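You operate a simulated robot arm through the tools that you are given. There is no shell and no other tool.

You run a simulated robot arm. Do the job below in one go: nothing can be reset, and whatever is moved stays where it is left.

## Task
Put things in order on the packing table. At the end: the pink sachet is in the silver drip bowl; the white tall jar (marked "CREAM") is in the beige square tray; the yellow wax block from the packing table stands where the pink sachet stood; the blue socks stands where the white tall jar stood; whatever was shut is shut again. Leave all else as you found it, and nothing knocked over.

The check looks at the end state, three seconds after you hand in, the way a careful person would. Anything else that was tipped, shoved, dropped, spilled or broken makes it a failure.

## Robot
A 6-joint arm with a two-finger parallel gripper, fixed in place. Base frame: the origin is at the foot of the arm, x ahead of it, y to its left, z up; the work surface is at about z = 0. Lengths are in mm, angles in rad, forces in N, time in s.
With the tool pointing down near the work surface it reaches from about 180 to 460 mm from the base axis. Its first joint turns from -1.222 to 1.222 rad. Payload 1.9 kg.
The TCP is the grasp point between the finger pads, 23 mm short of the fingertips. In the tool frame z runs along the fingers and y along their closing line. Largest opening 94 mm; finger width 38, thickness 10; the body of the gripper, 54 by 96 mm, starts 39 mm behind the TCP.
Orientation is told as [roll, pitch, yaw] about the base's x, y, z axes, in that order, counted from this pose: with the fingers straight down and closing along the base's y, the tool's x points along the base's -x, its y along +y and its z along -z.

## Interface
- The arm moves only by the tool send_rows. Its argument "deltas" is a list that holds one entry, the list of rows, each a list of 7 numbers: the opening, from 0 (shut) to 1 (fully open), then the shift along the tool's x, y, z in units of 20 mm (1.0 is 20 mm), then the turn, a rotation vector about the tool's x, y, z in units of 8 degrees (1.0 is 8 degrees). In form: [[[jaw, tx, ty, tz, rx, ry, rz], ...]]. A call has 1 to 20 rows; each row shifts and turns the commanded pose from where the row before left it, along the tool's axes as they then stand. A call with a number of a shift or a turn outside -1 to 1 is refused whole. Each row takes 0.2 s and may step no farther than 50 mm and 0.15 rad from the row before; otherwise, or with a gripper value out of range, the whole call is refused. A pose out of reach is approached as far as the arm can. The call stops where the force on the tool passes 40 N (or 10 N more than at its start, if that is more) or the arm is blocked; 0.2 s more then pass. Each finger travels about 108 mm/s and halts on what it meets, pressing with about 44 N; the grip force reading is that of the motor and also rises with nothing between the fingers. The clock runs only during rows and for 0.2 s after the last one: add rows that do not move to give the fingers time. The reply holds the time, the measured pose of the TCP, the force on the tool along the base axes, the opening and the grip force, in the units named above and with some noise, with the torque about the TCP (base axes, N m) and any sound that the robot's microphone picked up.
- Cameras (640 x 400 px; columns grow to the right, rows downward): "scene" is fixed at [48.2, 309.8, 417.3]; the picture's right is [-0.83, -0.56, 0.00], its down [-0.36, 0.52, -0.78] and it looks along [0.44, -0.64, -0.63] (base axes); focal length 214 px, centre (320, 200). "wrist" rides on the gripper at [86, 16, -75] in the tool frame; the picture's right is [-0.18, 0.98, 0.00], its down [-0.58, -0.11, -0.81] and it looks along [-0.79, -0.15, 0.59] (tool axes); focal length 243 px, centre (320, 200). There is no depth. A picture from a camera that has moved, and an enlarged one, comes with that camera's place and axes in the base frame and with its lens.
- get_image(camera): a new picture of that camera. It takes no simulated time.
- close_up(camera, box): a new picture of the part [left, top, right, bottom] of that camera's present view, enlarged. It takes no simulated time.
- close_job(): hands the job in; it is judged then, once.

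Nothing tells you positions but the pictures and the camera data. Unless the task says otherwise, let go and move clear before handing in.

The tools are called by a JSON object that holds its "fn" and its "kwargs". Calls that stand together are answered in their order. send_rows: Moves the arm, as the interface text tells. Its arguments: {"type":"object","properties":{"deltas":{"type":"array"}},"required":["deltas"]} The other tools are called the same way: get_image (camera) takes a picture; close_up (camera, box) takes an enlarged picture of a part of a camera's view; close_job () hands the job in.

At the start:

```text
time_s: 0.0
position: [325.6, -21.0, 355.0]
tcp_rot: [0.003, -0.003, -0.001]
ft_force: [0.0, 0.0, -0.8]
torque: [0.02, 0.02, 0.0]
finger_gap: 93.8
grip_force: 0.1
```

scene: 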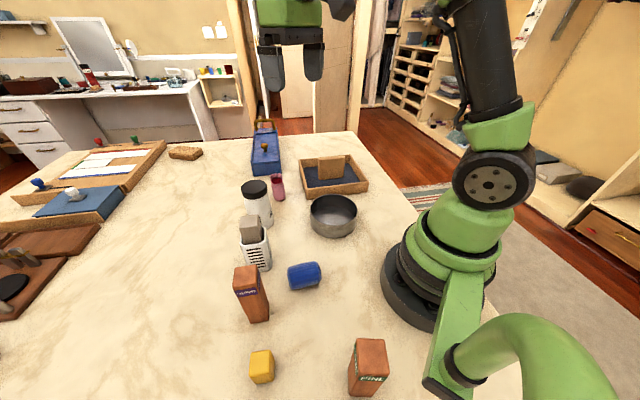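
wrist: 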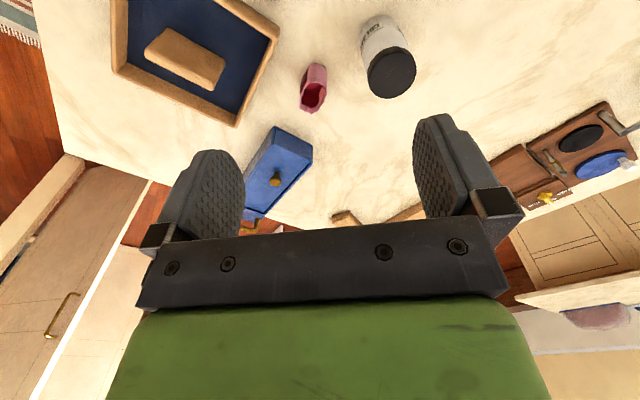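

I see a table with a white jar with black lid, a pink sachet, a silver bowl, a square tray, a blue roll (socks), a yellow block, and several boxes. I'll look closer before moving anything.

{"fn": "close_up", "kwargs": {"camera": "scene", "box": [220, 110, 400, 222]}}

{"fn": "close_up", "kwargs": {"camera": "scene", "box": [200, 220, 420, 400]}}

{"fn": "close_up", "kwargs": {"camera": "scene", "box": [0, 110, 220, 330]}}

{"fn": "close_up", "kwargs": {"camera": "wrist", "box": [100, 0, 640, 230]}}

```text
3.56 times, centred on (310, 166) of scene
camera zoom: at [48.2, 309.8, 417.3], right [-0.83, -0.56, 0.0], down [-0.36, 0.52, -0.78], along [0.44, -0.64, -0.63], focal length 763 px, centre (356, 321)
```

zoom: 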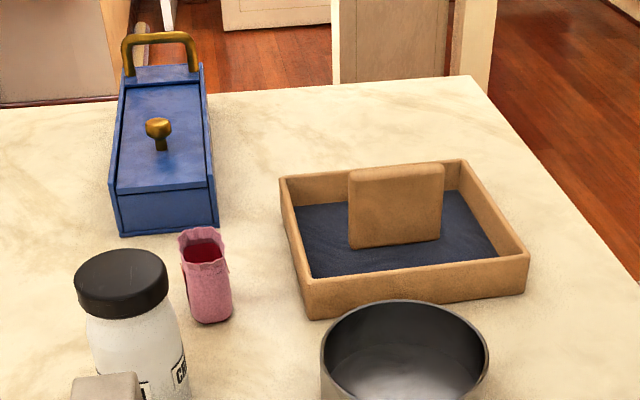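

```text
2.22 times, centred on (310, 310) of scene
camera zoom: at [48.2, 309.8, 417.3], right [-0.83, -0.56, 0.0], down [-0.36, 0.52, -0.78], along [0.44, -0.64, -0.63], focal length 477 px, centre (342, -44)
```

zoom: 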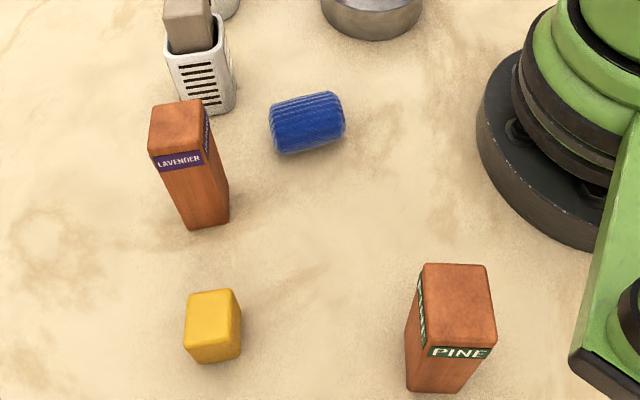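

```text
1.82 times, centred on (110, 220) of scene
camera zoom: at [48.2, 309.8, 417.3], right [-0.83, -0.56, 0.0], down [-0.36, 0.52, -0.78], along [0.44, -0.64, -0.63], focal length 390 px, centre (702, 164)
```

zoom: 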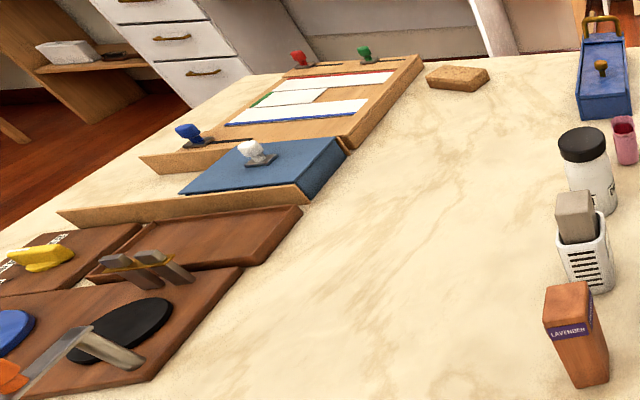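

```text
1.19 times, centred on (370, 115) of wrist
camera zoom: at [238.5, -5.5, 429.5], right [0.18, 0.98, 0.0], down [0.58, -0.11, 0.81], along [0.79, -0.15, -0.59], focal length 288 px, centre (261, 301)
```

zoom: 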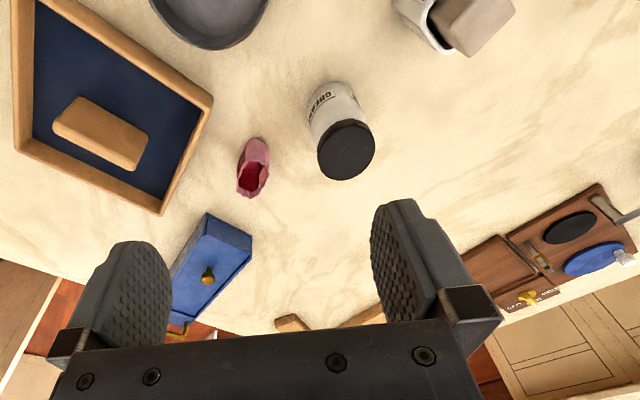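

The jar (~(400,58)), sachet (~(447,-47)), bowl, tray, socks (~(204,139)) and the yellow block (~(167,292)) are all open to reach; the blue box with a knobbed lid seems shut and not needed. I'll pull the arm back to get a better wrist view of the right side.

{"fn": "send_rows", "kwargs": {"deltas": [[[1, 1, 0, 0, 0, 0, 0], [1, 1, 0, 0, 0, 0, 0], [1, 1, 0, 0, 0, 0, 0], [1, 1, 0, 0, 0, 0, 0], [1, 1, 0, 0, 0, 0, 0], [1, 0, 0, 0, 0, 0, 0]]]}}

{"fn": "get_image", "kwargs": {"camera": "wrist"}}

{"fn": "get_image", "kwargs": {"camera": "scene"}}

```text
time_s: 1.4
position: [226.8, -22.6, 354.9]
tcp_rot: [0.001, 0.0, 0.001]
ft_force: [0.4, 0.4, 0.4]
torque: [-0.02, 0.02, -0.03]
finger_gap: 94.0
grip_force: 0.1
```

```text
taken
camera wrist: at [139.2, -6.0, 429.3], right [0.18, 0.98, 0.0], down [0.58, -0.11, 0.81], along [0.79, -0.15, -0.59], focal length 243 px, centre (320, 200)
```

wrist: 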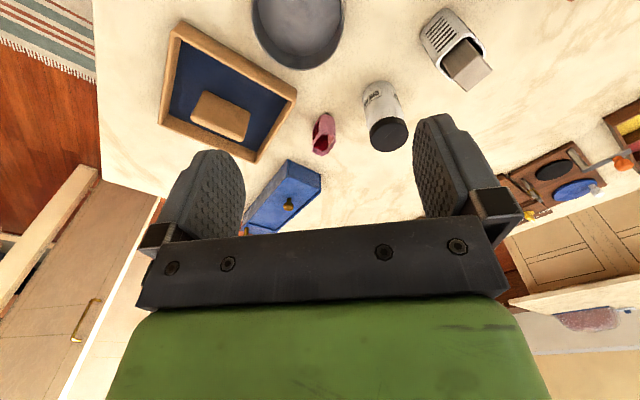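

```text
taken
```

scene: 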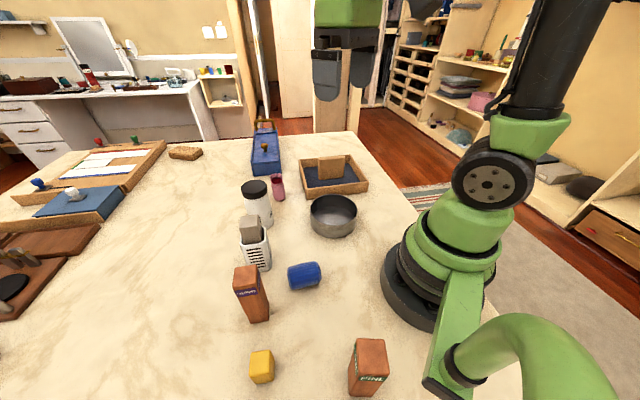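

{"fn": "close_up", "kwargs": {"camera": "wrist", "box": [140, 0, 360, 180]}}

{"fn": "close_up", "kwargs": {"camera": "wrist", "box": [290, 0, 510, 180]}}

{"fn": "close_up", "kwargs": {"camera": "scene", "box": [230, 160, 380, 280]}}

```text
2.22 times, centred on (250, 90) of wrist
camera zoom: at [139.2, -6.0, 429.3], right [0.18, 0.98, 0.0], down [0.58, -0.11, 0.81], along [0.79, -0.15, -0.59], focal length 539 px, centre (476, 444)
```

zoom: 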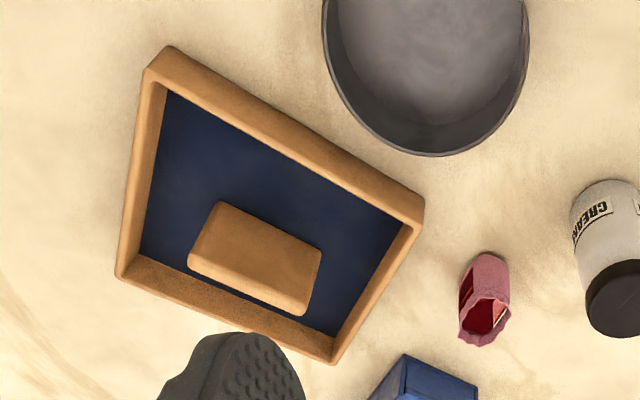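

```text
2.22 times, centred on (400, 90) of wrist
camera zoom: at [139.2, -6.0, 429.3], right [0.18, 0.98, 0.0], down [0.58, -0.11, 0.81], along [0.79, -0.15, -0.59], focal length 539 px, centre (142, 444)
```

zoom: 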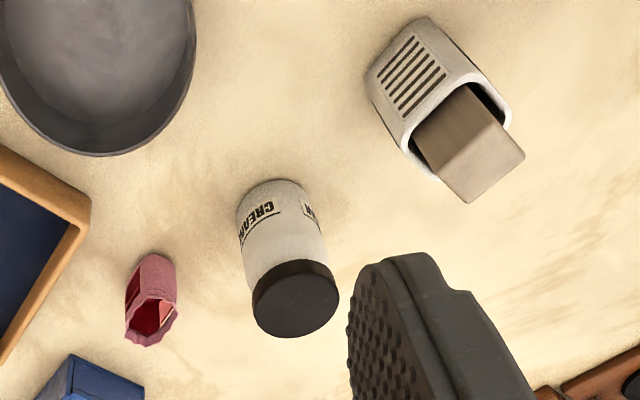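

```text
3.33 times, centred on (305, 220) of scene
camera zoom: at [48.2, 309.8, 417.3], right [-0.83, -0.56, 0.0], down [-0.36, 0.52, -0.78], along [0.44, -0.64, -0.63], focal length 715 px, centre (370, 133)
```

zoom: 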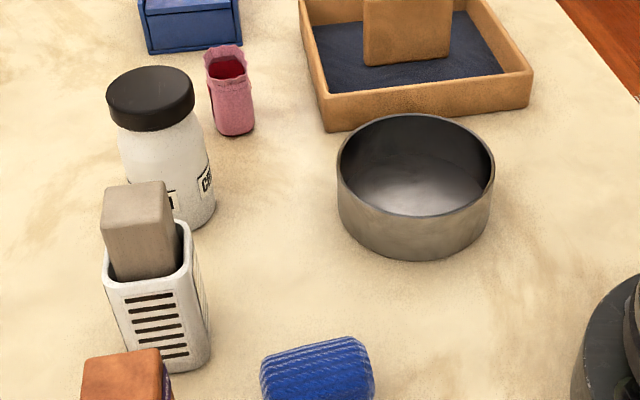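

The tray is a ~195 mm square turned 45° with its centre near (372,-231), and a thin slab stands upright in its middle, so the jar goes in the robot-side half of it. The bowl is near (250,-56), about 120 mm wide and 50 mm high. Next I move lower to look at the sachet from close by.

{"fn": "send_rows", "kwargs": {"deltas": [[[1, -0.88, -0.196, 0.893, 0, 0, 0], [1, -0.88, -0.196, 0.893, 0, 0, 0], [1, -0.88, -0.196, 0.893, 0, 0, 0], [1, -0.88, -0.196, 0.893, 0, 0, 0], [1, -0.88, -0.196, 0.893, 0, 0, 0], [1, -0.88, -0.196, 0.893, 0, 0, 0], [1, -0.88, -0.196, 0.893, 0, 0, 0], [1, 0, 0, 0, 0, 0, 0]]]}}

{"fn": "get_image", "kwargs": {"camera": "wrist"}}

{"fn": "close_up", "kwargs": {"camera": "wrist", "box": [220, 20, 460, 170]}}

```text
time_s: 3.2
position: [349.7, -48.7, 232.2]
tcp_rot: [0.002, -0.003, 0.0]
ft_force: [0.5, 0.0, 0.3]
torque: [-0.02, 0.02, 0.02]
finger_gap: 94.0
grip_force: 0.0
```

```text
taken
camera wrist: at [261.7, -32.6, 305.7], right [0.18, 0.98, 0.0], down [0.58, -0.11, 0.81], along [0.79, -0.15, -0.59], focal length 243 px, centre (320, 200)
```

wrist: 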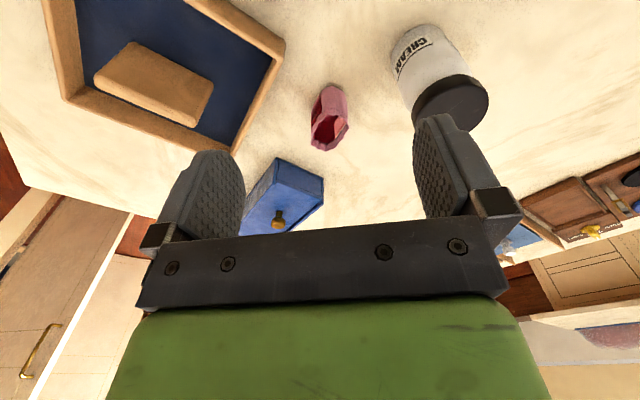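

```text
2.67 times, centred on (340, 95) of wrist
camera zoom: at [261.7, -32.6, 305.7], right [0.18, 0.98, 0.0], down [0.58, -0.11, 0.81], along [0.79, -0.15, -0.59], focal length 647 px, centre (267, 480)
```

zoom: 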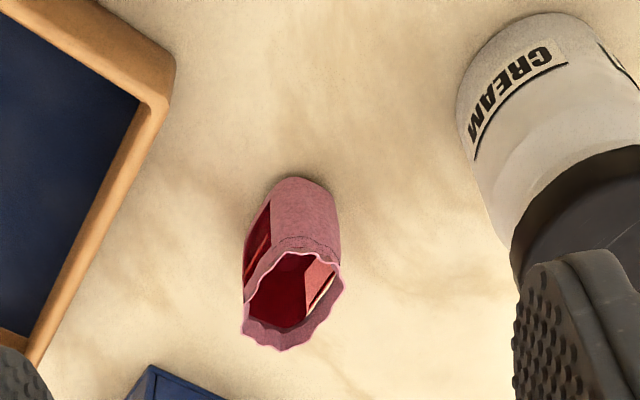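

{"fn": "close_up", "kwargs": {"camera": "wrist", "box": [290, 70, 370, 160]}}

{"fn": "close_up", "kwargs": {"camera": "scene", "box": [235, 160, 315, 230]}}

```text
4.44 times, centred on (330, 115) of wrist
camera zoom: at [261.7, -32.6, 305.7], right [0.18, 0.98, 0.0], down [0.58, -0.11, 0.81], along [0.79, -0.15, -0.59], focal length 1078 px, centre (276, 578)
```

zoom: 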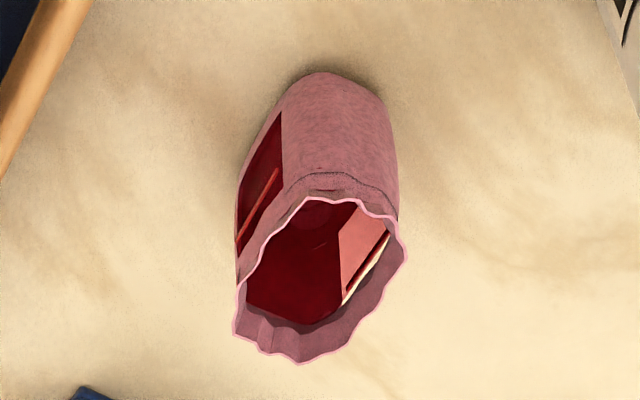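

```text
5.71 times, centred on (275, 195) of scene
camera zoom: at [48.2, 309.8, 417.3], right [-0.83, -0.56, 0.0], down [-0.36, 0.52, -0.78], along [0.44, -0.64, -0.63], focal length 1226 px, centre (577, 229)
```

zoom: 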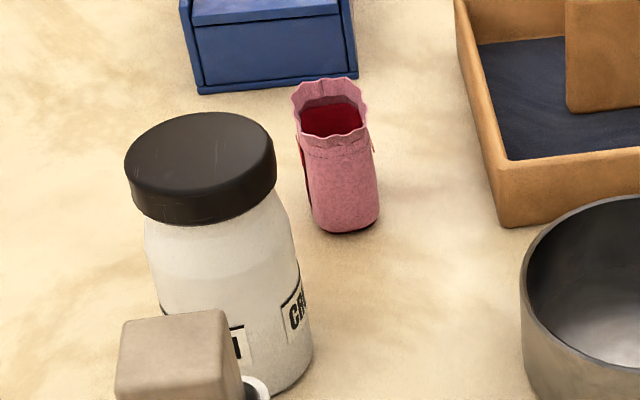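

The sachet stands about 66 mm tall, with an oval base centred near (450,-57), its short axis along about (0.83,0.56). I'll go above it and turn the jaw so the fingers close across the short axis.

{"fn": "send_rows", "kwargs": {"deltas": [[[1, -0.836, -0.069, 0.685, 0, 0, 0], [1, -0.836, -0.069, 0.685, 0, 0, 0], [1, -0.836, -0.069, 0.685, 0, 0, 0], [1, -0.836, -0.069, 0.685, 0, 0, 0], [1, -0.836, -0.069, 0.685, 0, 0, 0], [1, -0.836, -0.069, 0.685, 0, 0, 0], [1, 0, 0, 0, 0, 0, 1], [1, 0, 0, 0, 0, 0, 1], [1, 0, 0, 0, 0, 0, 1], [1, 0, 0, 0, 0, 0, 1], [1, 0, 0, 0, 0, 0, 1], [1, 0, 0, 0, 0, 0, 1], [1, 0, 0, 0, 0, 0, 1], [1, 0, 0, 0, 0, 0, 0]]]}}

{"fn": "get_image", "kwargs": {"camera": "wrist"}}

{"fn": "get_image", "kwargs": {"camera": "scene"}}

```text
time_s: 6.2
position: [448.3, -56.3, 146.5]
tcp_rot: [0.002, 0.001, -0.979]
ft_force: [0.9, -0.1, 0.1]
torque: [0.01, -0.01, 0.0]
finger_gap: 94.1
grip_force: 0.0
```

```text
taken
camera wrist: at [414.0, 24.8, 221.7], right [0.92, 0.39, 0.0], down [0.23, -0.55, 0.81], along [0.32, -0.74, -0.59], focal length 243 px, centre (320, 200)
```

wrist: 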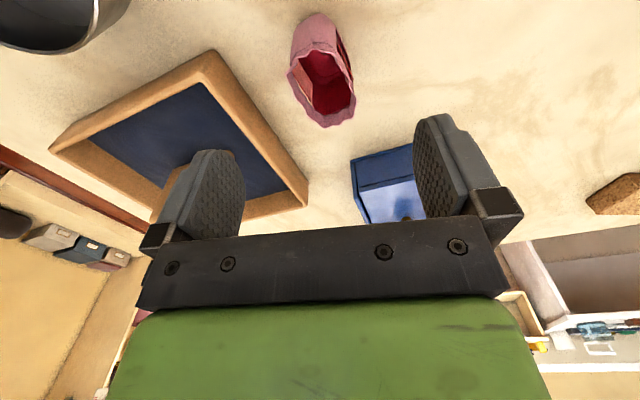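

```text
taken
```

scene: 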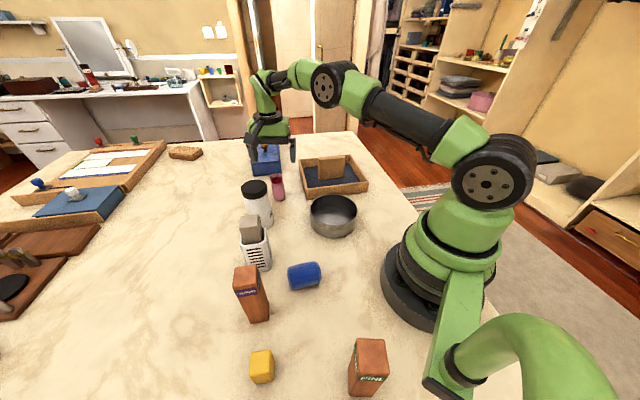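

{"fn": "close_up", "kwargs": {"camera": "wrist", "box": [260, 0, 390, 150]}}

```text
2.67 times, centred on (325, 75) of wrist
camera zoom: at [414.0, 24.8, 221.7], right [0.92, 0.39, 0.0], down [0.23, -0.55, 0.81], along [0.32, -0.74, -0.59], focal length 647 px, centre (307, 533)
```

zoom: 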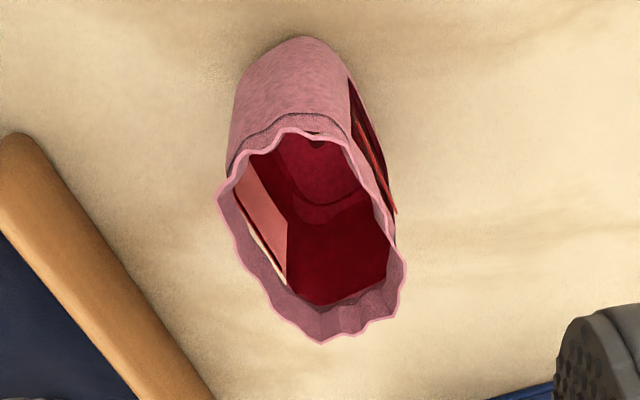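

{"fn": "send_rows", "kwargs": {"deltas": [[[1, 0, 0.1, 0.9, 0, 0, 0], [1, 0, 0, 0.9, 0, 0, 0], [1, 0, 0, 0.9, 0, 0, 0], [1, 0, 0, 0.9, 0, 0, 0], [1, 0, 0, 0.9, 0, 0, 0], [1, 0, 0, 0.8, 0, 0, 0], [1, 0, 0, 0, 0, 0, 0]]]}}

{"fn": "get_image", "kwargs": {"camera": "wrist"}}

{"fn": "close_up", "kwargs": {"camera": "scene", "box": [200, 100, 380, 240]}}

```text
time_s: 7.8
position: [451.7, -52.9, 43.4]
tcp_rot: [0.006, 0.002, -0.98]
ft_force: [4.1, -9.5, 52.2]
torque: [5.82, 2.74, -0.12]
finger_gap: 94.1
grip_force: 0.0
```

```text
taken
camera wrist: at [415.8, 26.6, 118.4], right [0.92, 0.39, 0.01], down [0.23, -0.55, 0.8], along [0.32, -0.74, -0.59], focal length 243 px, centre (320, 200)
```

wrist: 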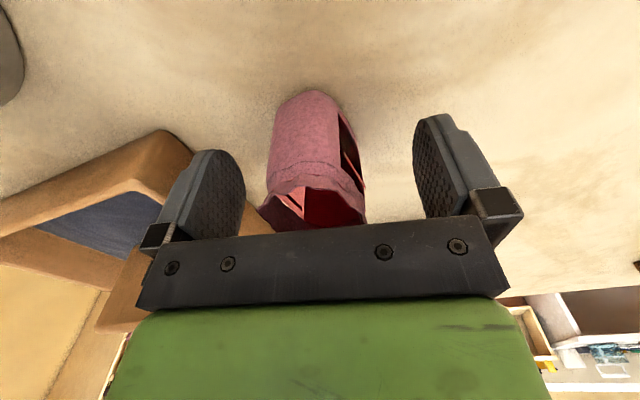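

```text
2.86 times, centred on (290, 170) of scene
camera zoom: at [48.1, 309.8, 417.3], right [-0.83, -0.56, 0.0], down [-0.36, 0.52, -0.78], along [0.44, -0.64, -0.63], focal length 613 px, centre (406, 286)
```

zoom: 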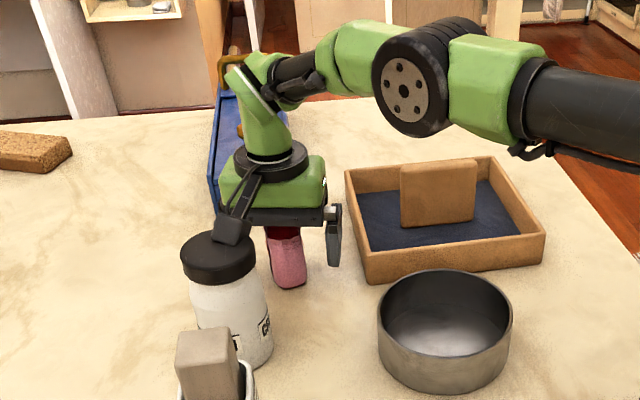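

The wrist camera's bracket has come down onto the jar's lid (52 N on the tool). I'll back straight up right away and choose a yaw that keeps the camera off the jar.

{"fn": "send_rows", "kwargs": {"deltas": [[[1, 0, 0, -0.5, 0, 0, 0], [1, 0, 0, -1, 0, 0, 0], [1, 0, 0, -1, 0, 0, 0], [1, 0, 0, -1, 0, 0, 0], [1, 0, 0, -1, 0, 0, 0], [1, 0, 0, 0, 0, 0, 0]]]}}

{"fn": "close_up", "kwargs": {"camera": "scene", "box": [235, 160, 315, 230]}}

{"fn": "get_image", "kwargs": {"camera": "scene"}}

```text
time_s: 9.2
position: [450.4, -55.4, 132.3]
tcp_rot: [0.002, 0.002, -0.977]
ft_force: [-0.6, 0.0, 0.2]
torque: [-0.04, 0.03, 0.03]
finger_gap: 94.0
grip_force: 0.1
```

```text
5.71 times, centred on (275, 195) of scene
camera zoom: at [48.2, 309.8, 417.3], right [-0.83, -0.56, 0.0], down [-0.36, 0.52, -0.78], along [0.44, -0.64, -0.63], focal length 1226 px, centre (577, 229)
```

zoom: 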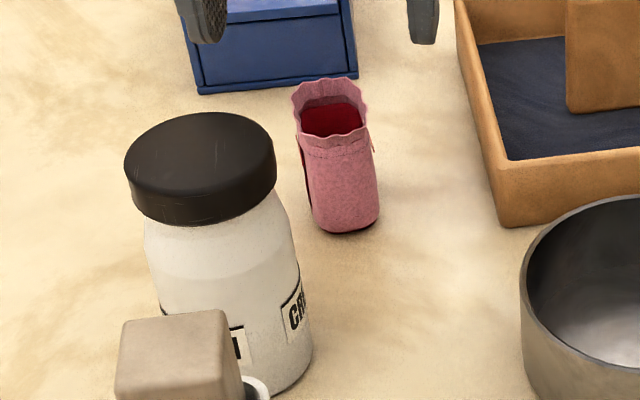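

```text
taken
```

scene: 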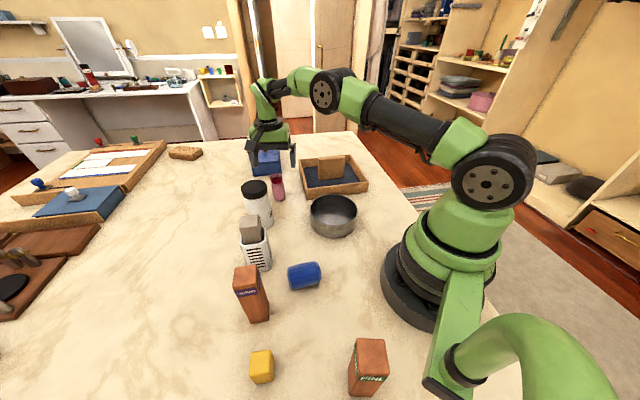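

The jar has not moved (same picture as before). The camera sticks out 86 mm on the tool's +x side, so I'll turn the tool to +34° yaw, closing across the sachet's long ends, which swings the camera to the free space above the tray's corner.

{"fn": "send_rows", "kwargs": {"deltas": [[[1, 0, 0, 0, 0, 0, -1], [1, 0, 0, 0, 0, 0, -1], [1, 0, 0, 0, 0, 0, -1], [1, 0, 0, 0, 0, 0, -1], [1, 0, 0, 0, 0, 0, -1], [1, 0, 0, 0, 0, 0, -1], [1, 0, 0, 0, 0, 0, -1], [1, 0, 0, 0, 0, 0, -1], [1, 0, 0, 0, 0, 0, -1], [1, 0, 0, 0, 0, 0, -1], [1, 0, 0, 0, 0, 0, -1], [1, 0, 0, 0, 0, 0, -0.35], [1, 0, 0, 0, 0, 0, 0]]]}}

{"fn": "get_image", "kwargs": {"camera": "wrist"}}

{"fn": "close_up", "kwargs": {"camera": "wrist", "box": [240, 0, 400, 140]}}

```text
time_s: 12.0
position: [450.8, -55.4, 131.3]
tcp_rot: [0.002, -0.003, 0.609]
ft_force: [0.9, 0.0, -0.1]
torque: [-0.03, -0.01, 0.0]
finger_gap: 94.2
grip_force: 0.0
```

```text
taken
camera wrist: at [369.9, -91.6, 205.9], right [-0.41, 0.91, 0.0], down [0.54, 0.24, 0.81], along [0.74, 0.33, -0.59], focal length 243 px, centre (320, 200)
```

wrist: 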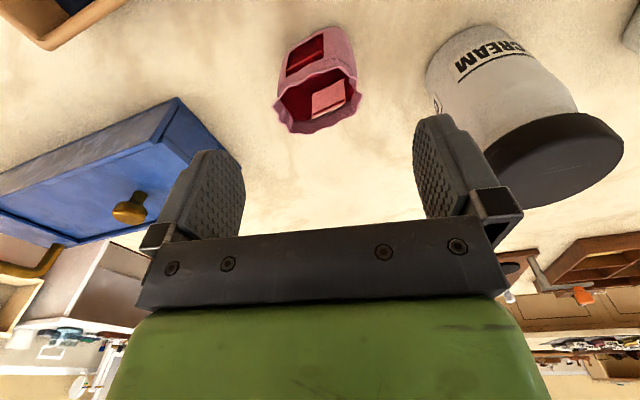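

```text
2.86 times, centred on (320, 70) of wrist
camera zoom: at [369.9, -91.6, 205.9], right [-0.41, 0.91, 0.0], down [0.54, 0.24, 0.81], along [0.74, 0.33, -0.59], focal length 693 px, centre (320, 571)
```

zoom: 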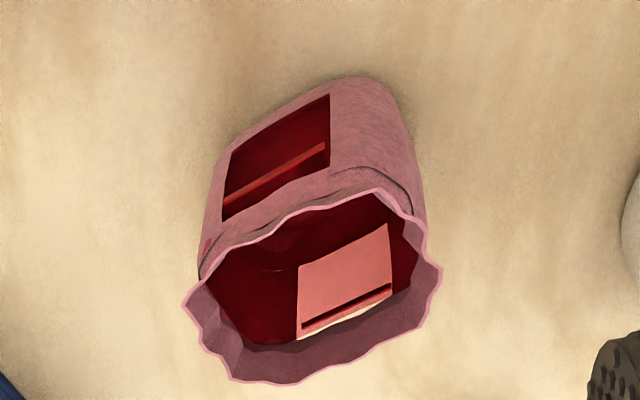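

The window edges show the sachet's long axis lies nearer 48° yaw, so I'll turn a bit more and then descend in steps, watching the force.

{"fn": "send_rows", "kwargs": {"deltas": [[[1, 0, 0, 0, 0, 0, -0.85], [1, 0, 0, 0, 0, 0, -0.8], [1, 0, 0, 0.9, 0, 0, 0], [1, 0, 0, 0.9, 0, 0, 0], [1, 0, 0, 0.7, 0, 0, 0], [1, 0, 0, 0, 0, 0, 0]]]}}

{"fn": "get_image", "kwargs": {"camera": "wrist"}}

{"fn": "close_up", "kwargs": {"camera": "scene", "box": [200, 100, 380, 240]}}

```text
time_s: 13.4
position: [449.9, -54.7, 81.4]
tcp_rot: [0.003, -0.001, 0.84]
ft_force: [-0.7, 0.4, 0.1]
torque: [0.01, 0.0, 0.02]
finger_gap: 93.9
grip_force: 0.1
```

```text
taken
camera wrist: at [380.3, -108.4, 156.2], right [-0.61, 0.79, 0.0], down [0.47, 0.36, 0.81], along [0.64, 0.49, -0.59], focal length 243 px, centre (320, 200)
```

wrist: 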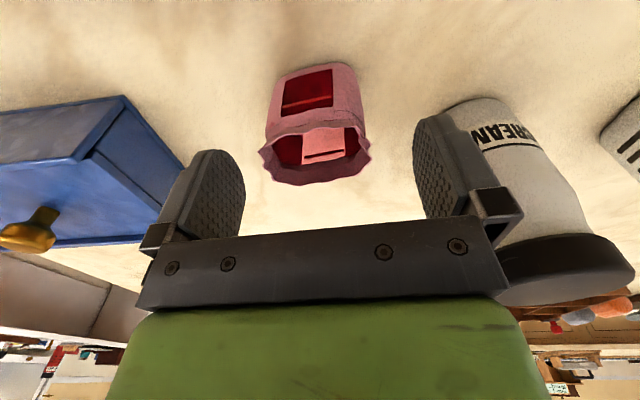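

```text
2.86 times, centred on (290, 170) of scene
camera zoom: at [48.2, 309.8, 417.3], right [-0.83, -0.56, 0.0], down [-0.36, 0.52, -0.78], along [0.44, -0.64, -0.63], focal length 613 px, centre (406, 286)
```

zoom: 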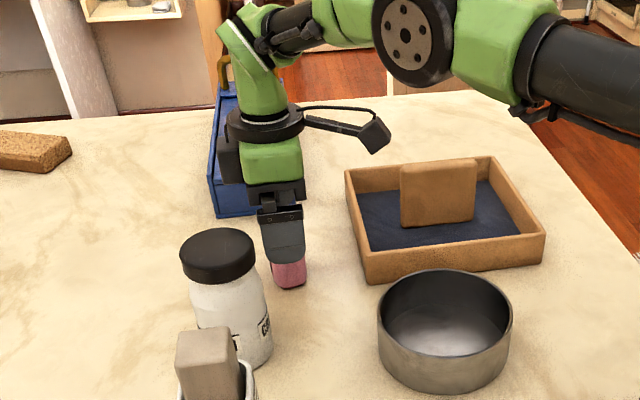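

{"fn": "send_rows", "kwargs": {"deltas": [[[1, 0, 0, 0.7, 0, 0, 0], [1, 0, 0, 0.7, 0, 0, 0], [1, 0, 0, 0.65, 0, 0, 0], [1, 0, 0, 0, 0, 0, 0]]]}}

{"fn": "get_image", "kwargs": {"camera": "wrist"}}

```text
time_s: 14.4
position: [450.7, -55.1, 40.1]
tcp_rot: [0.0, -0.002, 0.837]
ft_force: [0.3, -0.6, 0.7]
torque: [-0.04, 0.0, -0.02]
finger_gap: 94.1
grip_force: 0.1
```

```text
taken
camera wrist: at [380.2, -108.6, 115.2], right [-0.61, 0.79, 0.0], down [0.47, 0.36, 0.81], along [0.64, 0.49, -0.59], focal length 243 px, centre (320, 200)
```

wrist: 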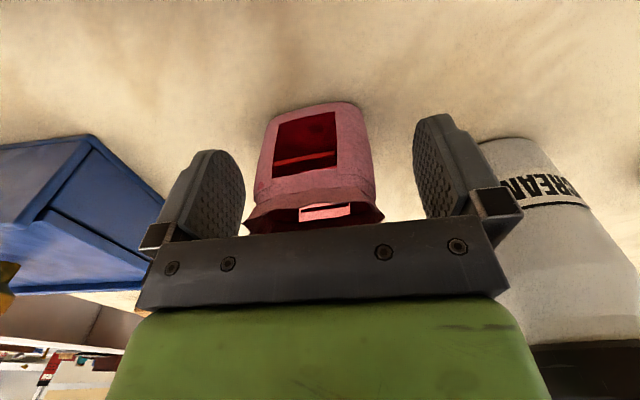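

{"fn": "send_rows", "kwargs": {"deltas": [[[0.3, 0, 0, 0, 0, 0, 0], [0.3, 0, 0, 0, 0, 0, 0], [0.3, 0, 0, 0, 0, 0, 0]]]}}

{"fn": "get_image", "kwargs": {"camera": "wrist"}}

```text
time_s: 15.2
position: [451.0, -54.4, 42.2]
tcp_rot: [0.001, -0.002, 0.838]
ft_force: [0.3, 1.2, 1.4]
torque: [0.06, -0.08, 0.04]
finger_gap: 51.1
grip_force: 43.5
```

```text
taken
camera wrist: at [380.3, -108.5, 115.4], right [-0.61, 0.79, 0.0], down [0.47, 0.36, 0.81], along [0.64, 0.49, -0.59], focal length 243 px, centre (320, 200)
```

wrist: 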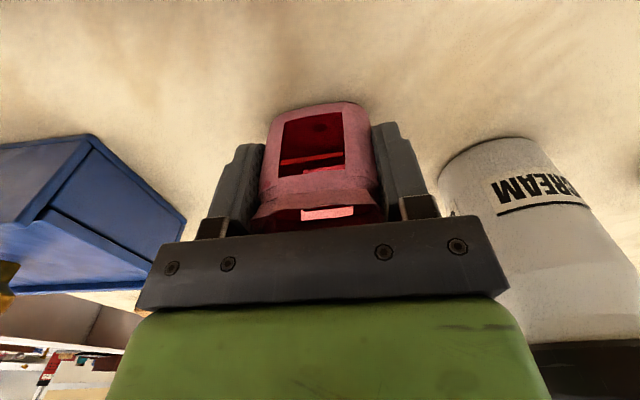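

The sachet is held (gap 51 mm, 43.5 N). I'll lift it straight up, then carry it over the bowl at about (254,-53).

{"fn": "send_rows", "kwargs": {"deltas": [[[0.3, 0, 0, -0.5, 0, 0, 0], [0.3, 0, 0, -1, 0, 0, 0], [0.3, 0, 0, -1, 0, 0, 0], [0.3, 0, 0, -1, 0, 0, 0], [0.3, 0, 0, -1, 0, 0, 0], [0.3, 0, 0, -1, 0, 0, 0], [0.3, 0, 0, -0.5, 0, 0, 0], [0.3, 0, 0, 0, 0, 0, 0]]]}}

{"fn": "get_image", "kwargs": {"camera": "wrist"}}

{"fn": "close_up", "kwargs": {"camera": "scene", "box": [200, 100, 380, 240]}}

```text
time_s: 17.0
position: [450.8, -54.8, 161.5]
tcp_rot: [0.0, -0.002, 0.838]
ft_force: [0.2, -1.1, 0.0]
torque: [-0.03, 0.02, -0.03]
finger_gap: 50.8
grip_force: 43.6
```

```text
taken
camera wrist: at [379.8, -109.7, 236.1], right [-0.61, 0.79, 0.0], down [0.47, 0.36, 0.81], along [0.64, 0.49, -0.59], focal length 243 px, centre (320, 200)
```

wrist: 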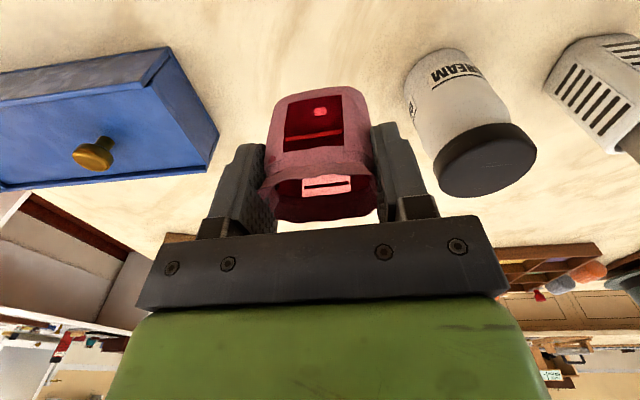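

```text
2.86 times, centred on (290, 170) of scene
camera zoom: at [48.2, 309.8, 417.3], right [-0.83, -0.56, 0.0], down [-0.36, 0.52, -0.78], along [0.44, -0.64, -0.63], focal length 613 px, centre (406, 286)
```

zoom: 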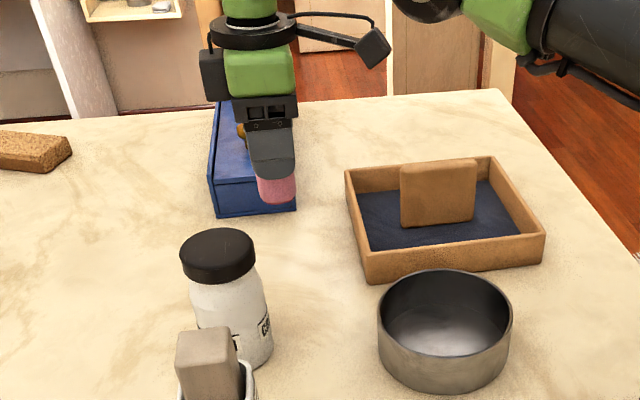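

{"fn": "send_rows", "kwargs": {"deltas": [[[0.3, 0.813, 0.921, 0, 0, 0, 0], [0.3, 0.813, 0.921, 0, 0, 0, 0], [0.3, 0.813, 0.921, 0, 0, 0, 0], [0.3, 0.813, 0.921, 0, 0, 0, 0], [0.3, 0.813, 0.921, 0, 0, 0, 0], [0.3, 0.813, 0.921, 0, 0, 0, 0], [0.3, 0.813, 0.921, 0, 0, 0, 0], [0.3, 0.813, 0.921, 0, 0, 0, 0], [0.3, 0, 0, 0, 0, 0, 0]]]}}

{"fn": "get_image", "kwargs": {"camera": "wrist"}}

{"fn": "get_image", "kwargs": {"camera": "scene"}}

```text
time_s: 19.0
position: [255.5, -55.9, 161.2]
tcp_rot: [0.001, -0.003, 0.838]
ft_force: [0.0, -0.6, 0.4]
torque: [0.0, -0.02, 0.01]
finger_gap: 50.6
grip_force: 44.1
```

```text
taken
camera wrist: at [184.4, -108.3, 235.3], right [-0.61, 0.79, 0.0], down [0.47, 0.36, 0.81], along [0.64, 0.49, -0.59], focal length 243 px, centre (320, 200)
```

wrist: 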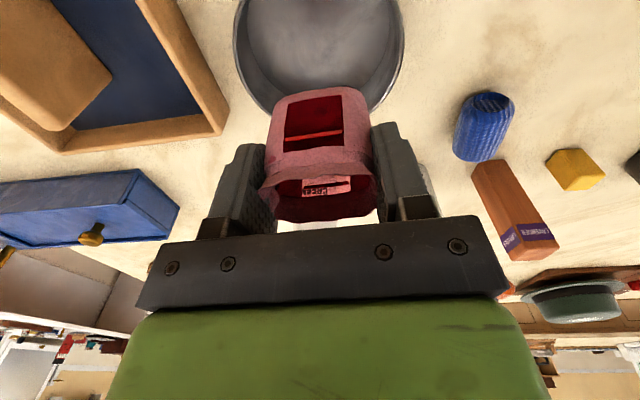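

```text
taken
```

scene: 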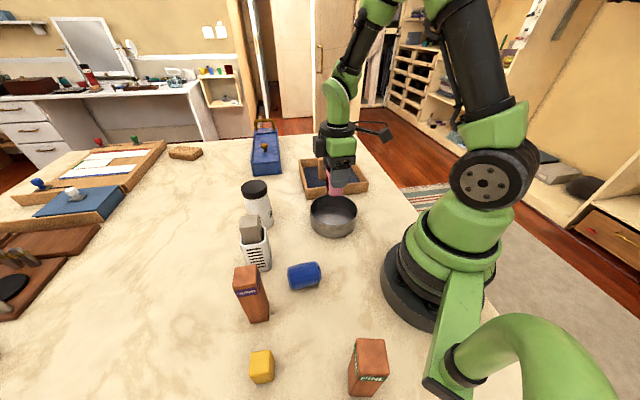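

The sachet is above the bowl, centred within a few mm. I'll lower it into the bowl, slowly at the end.

{"fn": "send_rows", "kwargs": {"deltas": [[[0.3, 0.05, 0, 1, 0, 0, 0], [0.3, 0.05, 0, 1, 0, 0, 0], [0.3, 0, 0, 1, 0, 0, 0], [0.3, 0, 0, 1, 0, 0, 0], [0.3, 0, 0, 0.8, 0, 0, 0], [0.3, 0, 0, 0.5, 0, 0, 0], [0.3, 0, 0, 0.2, 0, 0, 0], [0.3, 0, 0, 0, 0, 0, 0]]]}}

{"fn": "get_image", "kwargs": {"camera": "wrist"}}

{"fn": "close_up", "kwargs": {"camera": "scene", "box": [260, 120, 410, 240]}}

```text
time_s: 20.4
position: [253.8, -56.0, 61.5]
tcp_rot: [0.0, -0.004, 0.836]
ft_force: [-1.8, 1.7, 14.5]
torque: [0.12, -0.05, 0.01]
finger_gap: 50.6
grip_force: 44.0
stopped in row 6: the force on the tool passed its limit at 63 N (the readings are from after the stop); the commanded pose is now the measured one
```

```text
taken
camera wrist: at [182.7, -109.2, 135.4], right [-0.61, 0.8, 0.0], down [0.47, 0.36, 0.81], along [0.64, 0.49, -0.59], focal length 243 px, centre (320, 200)
```

wrist: 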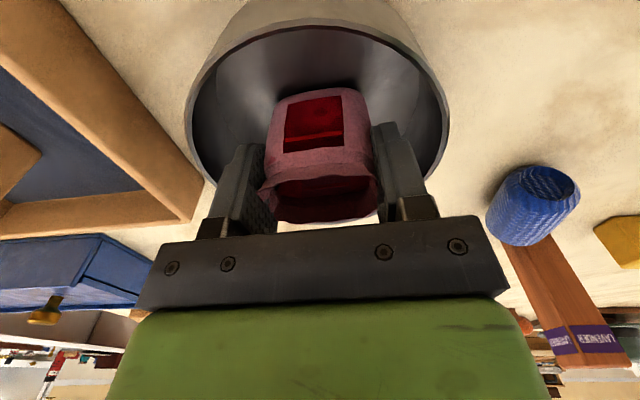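

```text
3.33 times, centred on (335, 180) of scene
camera zoom: at [48.2, 309.8, 417.3], right [-0.83, -0.56, 0.0], down [-0.36, 0.52, -0.78], along [0.44, -0.64, -0.63], focal length 715 px, centre (270, 267)
```

zoom: 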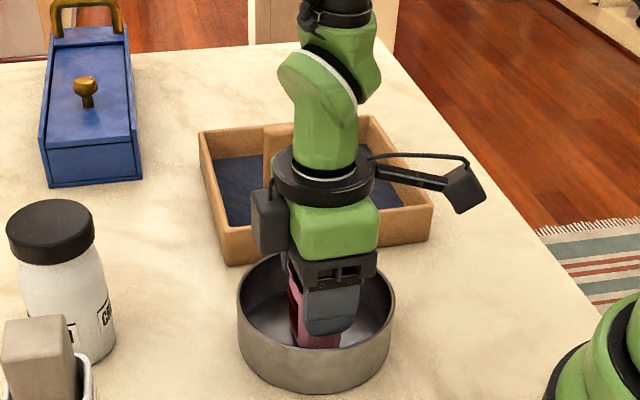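

The sachet touched the bowl's floor at TCP z ≈ 61 with a straight upward push and little torque. I'll open the fingers a little, inside the bowl, and look.

{"fn": "send_rows", "kwargs": {"deltas": [[[0.6, 0, 0, 0, 0, 0, 0], [0.68, 0, 0, 0, 0, 0, 0], [0.68, 0, 0, 0, 0, 0, 0]]]}}

{"fn": "get_image", "kwargs": {"camera": "wrist"}}

{"fn": "close_up", "kwargs": {"camera": "scene", "box": [260, 120, 410, 240]}}

```text
time_s: 21.2
position: [253.2, -54.5, 60.2]
tcp_rot: [0.002, -0.001, 0.836]
ft_force: [0.1, -0.1, -0.1]
torque: [0.03, 0.02, -0.02]
finger_gap: 63.9
grip_force: 0.0
```

```text
taken
camera wrist: at [182.6, -109.2, 135.0], right [-0.61, 0.8, 0.0], down [0.47, 0.36, 0.81], along [0.64, 0.49, -0.59], focal length 243 px, centre (320, 200)
```

wrist: 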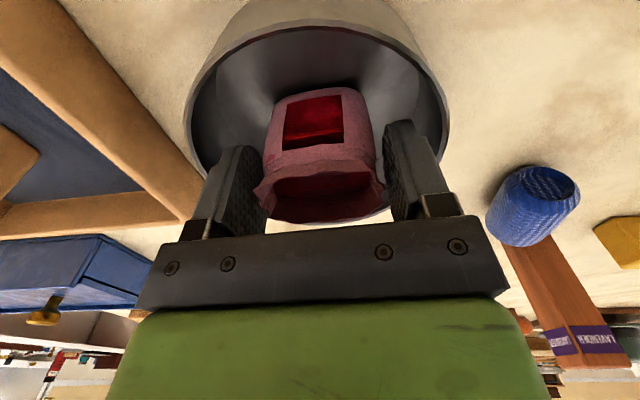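

```text
3.33 times, centred on (335, 180) of scene
camera zoom: at [48.2, 309.8, 417.3], right [-0.83, -0.56, 0.0], down [-0.36, 0.52, -0.78], along [0.44, -0.64, -0.63], focal length 715 px, centre (270, 267)
```

zoom: 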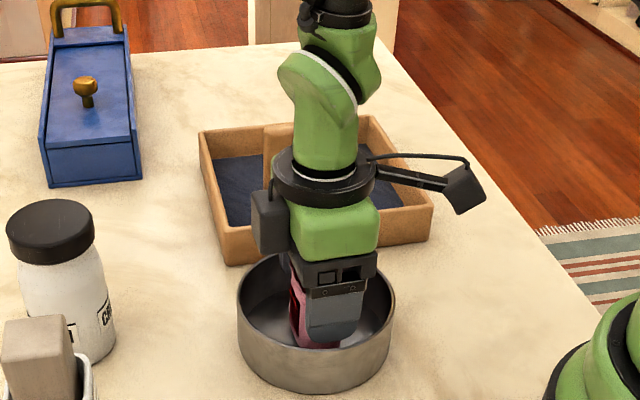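

{"fn": "send_rows", "kwargs": {"deltas": [[[0.68, 0, 0, -0.4, 0, 0, 0], [0.68, 0, 0, -0.6, 0, 0, 0], [0.68, 0, 0, -1, 0, 0, 0], [0.68, 0, 0, -1, 0, 0, 0], [0.68, 0, 0, -1, 0, 0, 0], [0.68, 0, 0, -1, 0, 0, 0], [0.68, 0, 0, -1, 0, 0, 0], [1, 0, 0, -1, 0, 0, 0], [1, 0, 0, -1, 0, 0, 0]]]}}

{"fn": "get_image", "kwargs": {"camera": "wrist"}}

{"fn": "close_up", "kwargs": {"camera": "scene", "box": [230, 140, 380, 260]}}

```text
time_s: 23.2
position: [252.5, -54.5, 222.4]
tcp_rot: [0.003, -0.002, 0.836]
ft_force: [0.5, -0.1, 0.8]
torque: [0.01, -0.01, -0.02]
finger_gap: 94.0
grip_force: 0.0
```

```text
taken
camera wrist: at [181.8, -109.3, 295.5], right [-0.61, 0.8, 0.0], down [0.47, 0.36, 0.81], along [0.64, 0.49, -0.59], focal length 243 px, centre (320, 200)
```

wrist: 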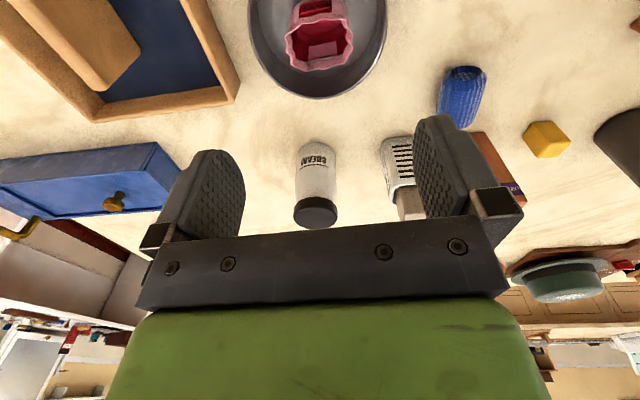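

```text
3.33 times, centred on (305, 200) of scene
camera zoom: at [48.2, 309.8, 417.3], right [-0.83, -0.56, 0.0], down [-0.36, 0.52, -0.78], along [0.44, -0.64, -0.63], focal length 715 px, centre (370, 200)
```

zoom: 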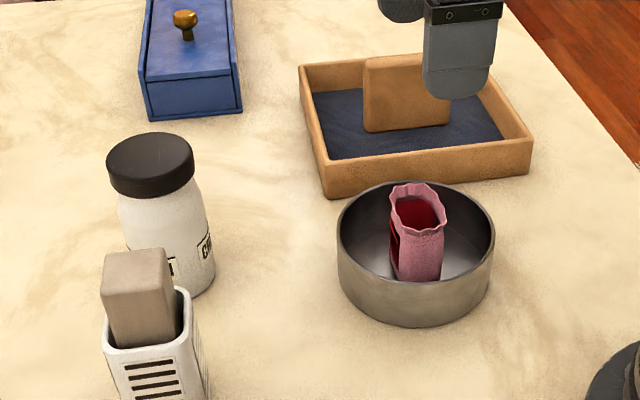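

The sachet now stands in the bowl. Next is the jar; I'll measure its place, height and width more exactly.

{"fn": "close_up", "kwargs": {"camera": "wrist", "box": [260, 120, 440, 240]}}

{"fn": "close_up", "kwargs": {"camera": "scene", "box": [220, 160, 320, 240]}}

```text
3.33 times, centred on (350, 180) of wrist
camera zoom: at [181.8, -109.3, 295.5], right [-0.61, 0.8, 0.0], down [0.47, 0.36, 0.81], along [0.64, 0.49, -0.59], focal length 809 px, centre (220, 267)
```

zoom: 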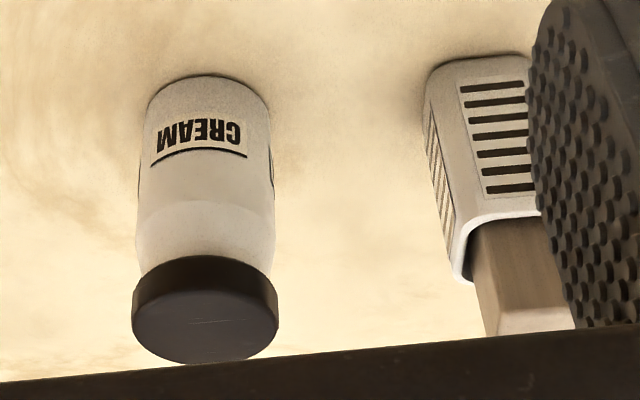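

```text
5.00 times, centred on (270, 200) of scene
camera zoom: at [48.2, 309.8, 417.3], right [-0.83, -0.56, 0.0], down [-0.36, 0.52, -0.78], along [0.44, -0.64, -0.63], focal length 1072 px, centre (570, 200)
```

zoom: 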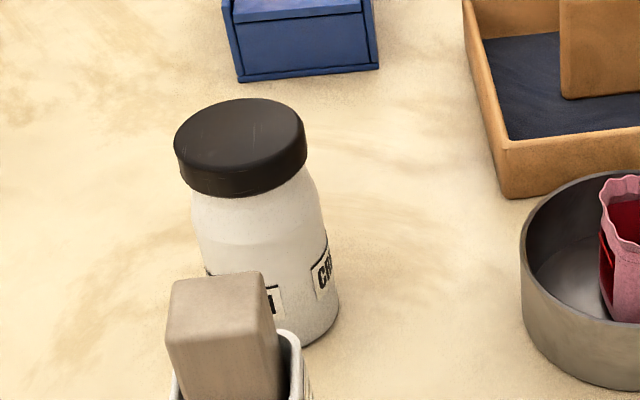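

The jar is about 119 mm tall and 60 mm wide with its centre near (409,57). I'll turn back to yaw 0 (camera then hangs clear of the grey block in the white holder) and go over the jar.

{"fn": "send_rows", "kwargs": {"deltas": [[[1, 0, 0, 0, 0, 0, 1], [1, 0, 0, 0, 0, 0, 1], [1, 0, 0, 0, 0, 0, 1], [1, 0, 0, 0, 0, 0, 1], [1, 0, 0, 0, 0, 0, 1], [1, 0, 0, 0, 0, 0, 0.98], [1, -0.87, 0.62, 0.1, 0, 0, 0], [1, -0.87, 0.62, 0.1, 0, 0, 0], [1, -0.87, 0.62, 0.1, 0, 0, 0], [1, -0.87, 0.62, 0.1, 0, 0, 0], [1, -0.87, 0.62, 0.1, 0, 0, 0], [1, -0.87, 0.62, 0.1, 0, 0, 0], [1, -0.87, 0.62, 0.1, 0, 0, 0], [1, -0.87, 0.62, 0.1, 0, 0, 0], [1, -0.87, 0.62, 0.1, 0, 0, 0], [1, 0, 0, 0, 0, 0, 0]]]}}

{"fn": "get_image", "kwargs": {"camera": "wrist"}}

{"fn": "get_image", "kwargs": {"camera": "scene"}}

```text
time_s: 26.6
position: [410.0, 55.8, 201.6]
tcp_rot: [0.001, 0.001, 0.002]
ft_force: [0.2, 0.3, 0.0]
torque: [-0.03, 0.02, 0.0]
finger_gap: 94.0
grip_force: 0.0
```

```text
taken
camera wrist: at [322.8, 72.3, 276.3], right [0.18, 0.98, 0.0], down [0.58, -0.11, 0.81], along [0.79, -0.15, -0.59], focal length 243 px, centre (320, 200)
```

wrist: 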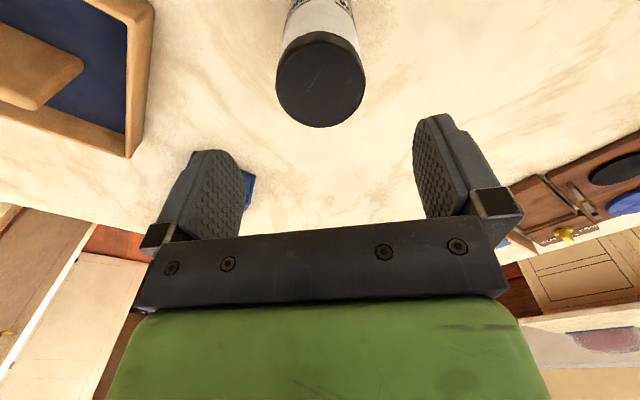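

```text
taken
```

scene: 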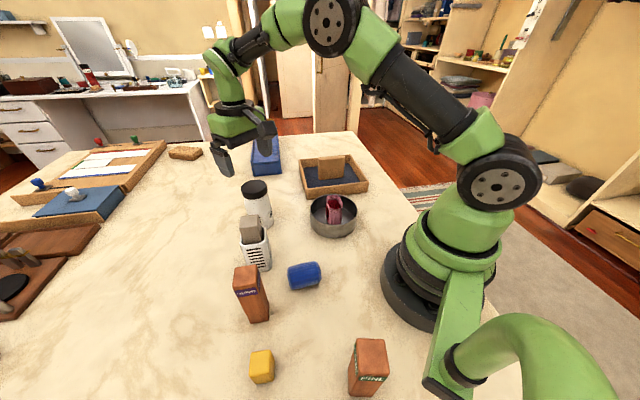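

{"fn": "send_rows", "kwargs": {"deltas": [[[1, 0.07, 0.06, 1, 0, 0, 0], [1, 0, 0, 1, 0, 0, 0], [1, 0, 0, 1, 0, 0, 0], [1, 0, 0, 1, 0, 0, 0], [1, 0, 0, 0.9, 0, 0, 0], [1, 0, 0, 0.6, 0, 0, 0], [1, 0, 0, 0.2, 0, 0, 0], [1, 0, 0, 0, 0, 0, 0]]]}}

{"fn": "get_image", "kwargs": {"camera": "wrist"}}

{"fn": "close_up", "kwargs": {"camera": "scene", "box": [190, 100, 340, 240]}}

```text
time_s: 28.4
position: [409.5, 57.5, 89.9]
tcp_rot: [0.004, -0.001, 0.002]
ft_force: [1.5, 0.3, -0.3]
torque: [0.01, 0.0, 0.01]
finger_gap: 93.8
grip_force: 0.2
```

```text
taken
camera wrist: at [321.9, 72.4, 163.1], right [0.18, 0.98, 0.0], down [0.58, -0.11, 0.81], along [0.79, -0.15, -0.59], focal length 243 px, centre (320, 200)
```

wrist: 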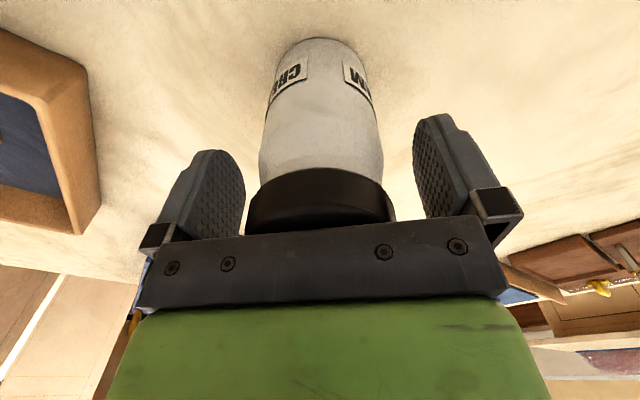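

```text
2.86 times, centred on (265, 170) of scene
camera zoom: at [48.2, 309.8, 417.3], right [-0.83, -0.56, 0.0], down [-0.36, 0.52, -0.78], along [0.44, -0.64, -0.63], focal length 613 px, centre (477, 286)
```

zoom: 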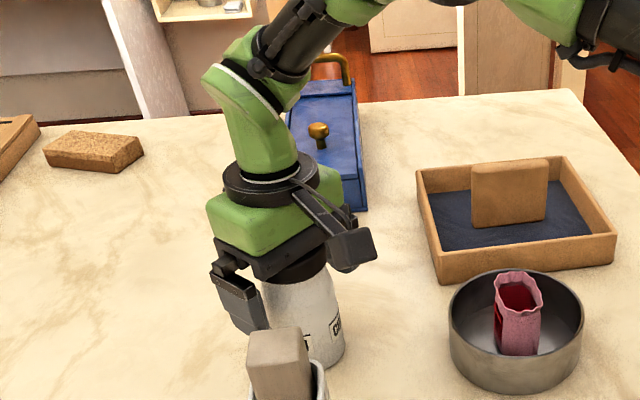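

The jar is centred between the fingers and the palm clears the lid. Closing now.

{"fn": "send_rows", "kwargs": {"deltas": [[[0.45, 0, 0, 0, 0, 0, 0], [0.45, 0, 0, 0, 0, 0, 0], [0.45, 0, 0, 0, 0, 0, 0]]]}}

{"fn": "get_image", "kwargs": {"camera": "wrist"}}

```text
time_s: 29.2
position: [409.2, 55.5, 89.2]
tcp_rot: [0.002, 0.0, 0.002]
ft_force: [0.3, 0.9, 0.4]
torque: [0.04, 0.0, 0.01]
finger_gap: 60.9
grip_force: 44.3
```

```text
taken
camera wrist: at [321.9, 72.4, 163.2], right [0.18, 0.98, 0.0], down [0.58, -0.11, 0.81], along [0.79, -0.15, -0.59], focal length 243 px, centre (320, 200)
```

wrist: 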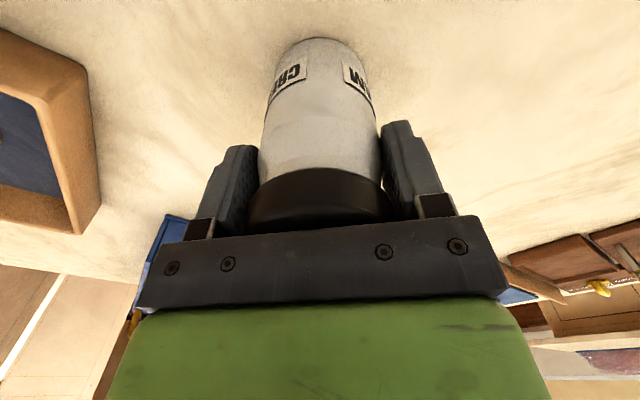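

{"fn": "close_up", "kwargs": {"camera": "scene", "box": [290, 145, 380, 205]}}

{"fn": "send_rows", "kwargs": {"deltas": [[[0.45, 0, 0, -0.4, 0, 0, 0], [0.45, 0, 0, -0.8, 0, 0, 0], [0.45, 0, 0, -1, 0, 0, 0], [0.45, 0, 0, -1, 0, 0, 0], [0.45, 0, 0, -1, 0, 0, 0], [0.45, 0, 0, -1, 0, 0, 0], [0.45, 0, 0, -0.6, 0, 0, 0], [0.45, 0, 0, 0, 0, 0, 0]]]}}

{"fn": "get_image", "kwargs": {"camera": "wrist"}}

```text
6.67 times, centred on (335, 175) of scene
camera zoom: at [48.2, 309.8, 417.3], right [-0.83, -0.56, 0.0], down [-0.36, 0.52, -0.78], along [0.44, -0.64, -0.63], focal length 1430 px, centre (220, 367)
```

zoom: 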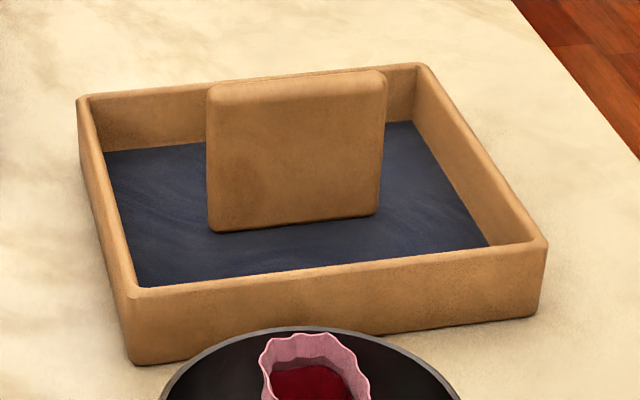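

```text
time_s: 31.0
position: [408.4, 57.5, 204.7]
tcp_rot: [0.003, -0.001, 0.001]
ft_force: [-0.2, 0.7, -1.4]
torque: [0.01, -0.05, 0.02]
finger_gap: 60.7
grip_force: 43.5
```

```text
taken
camera wrist: at [321.4, 72.4, 279.4], right [0.18, 0.98, 0.0], down [0.58, -0.11, 0.81], along [0.79, -0.15, -0.59], focal length 243 px, centre (320, 200)
```

wrist: 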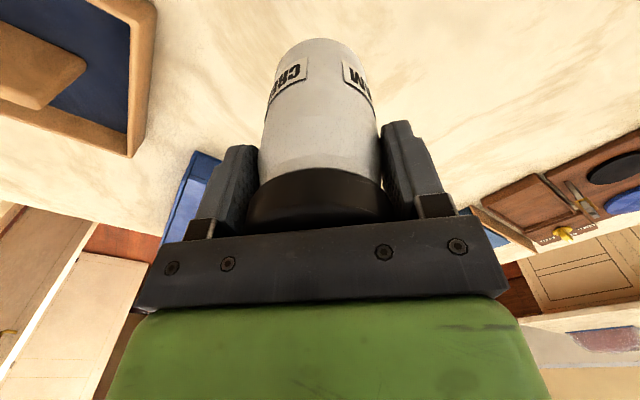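

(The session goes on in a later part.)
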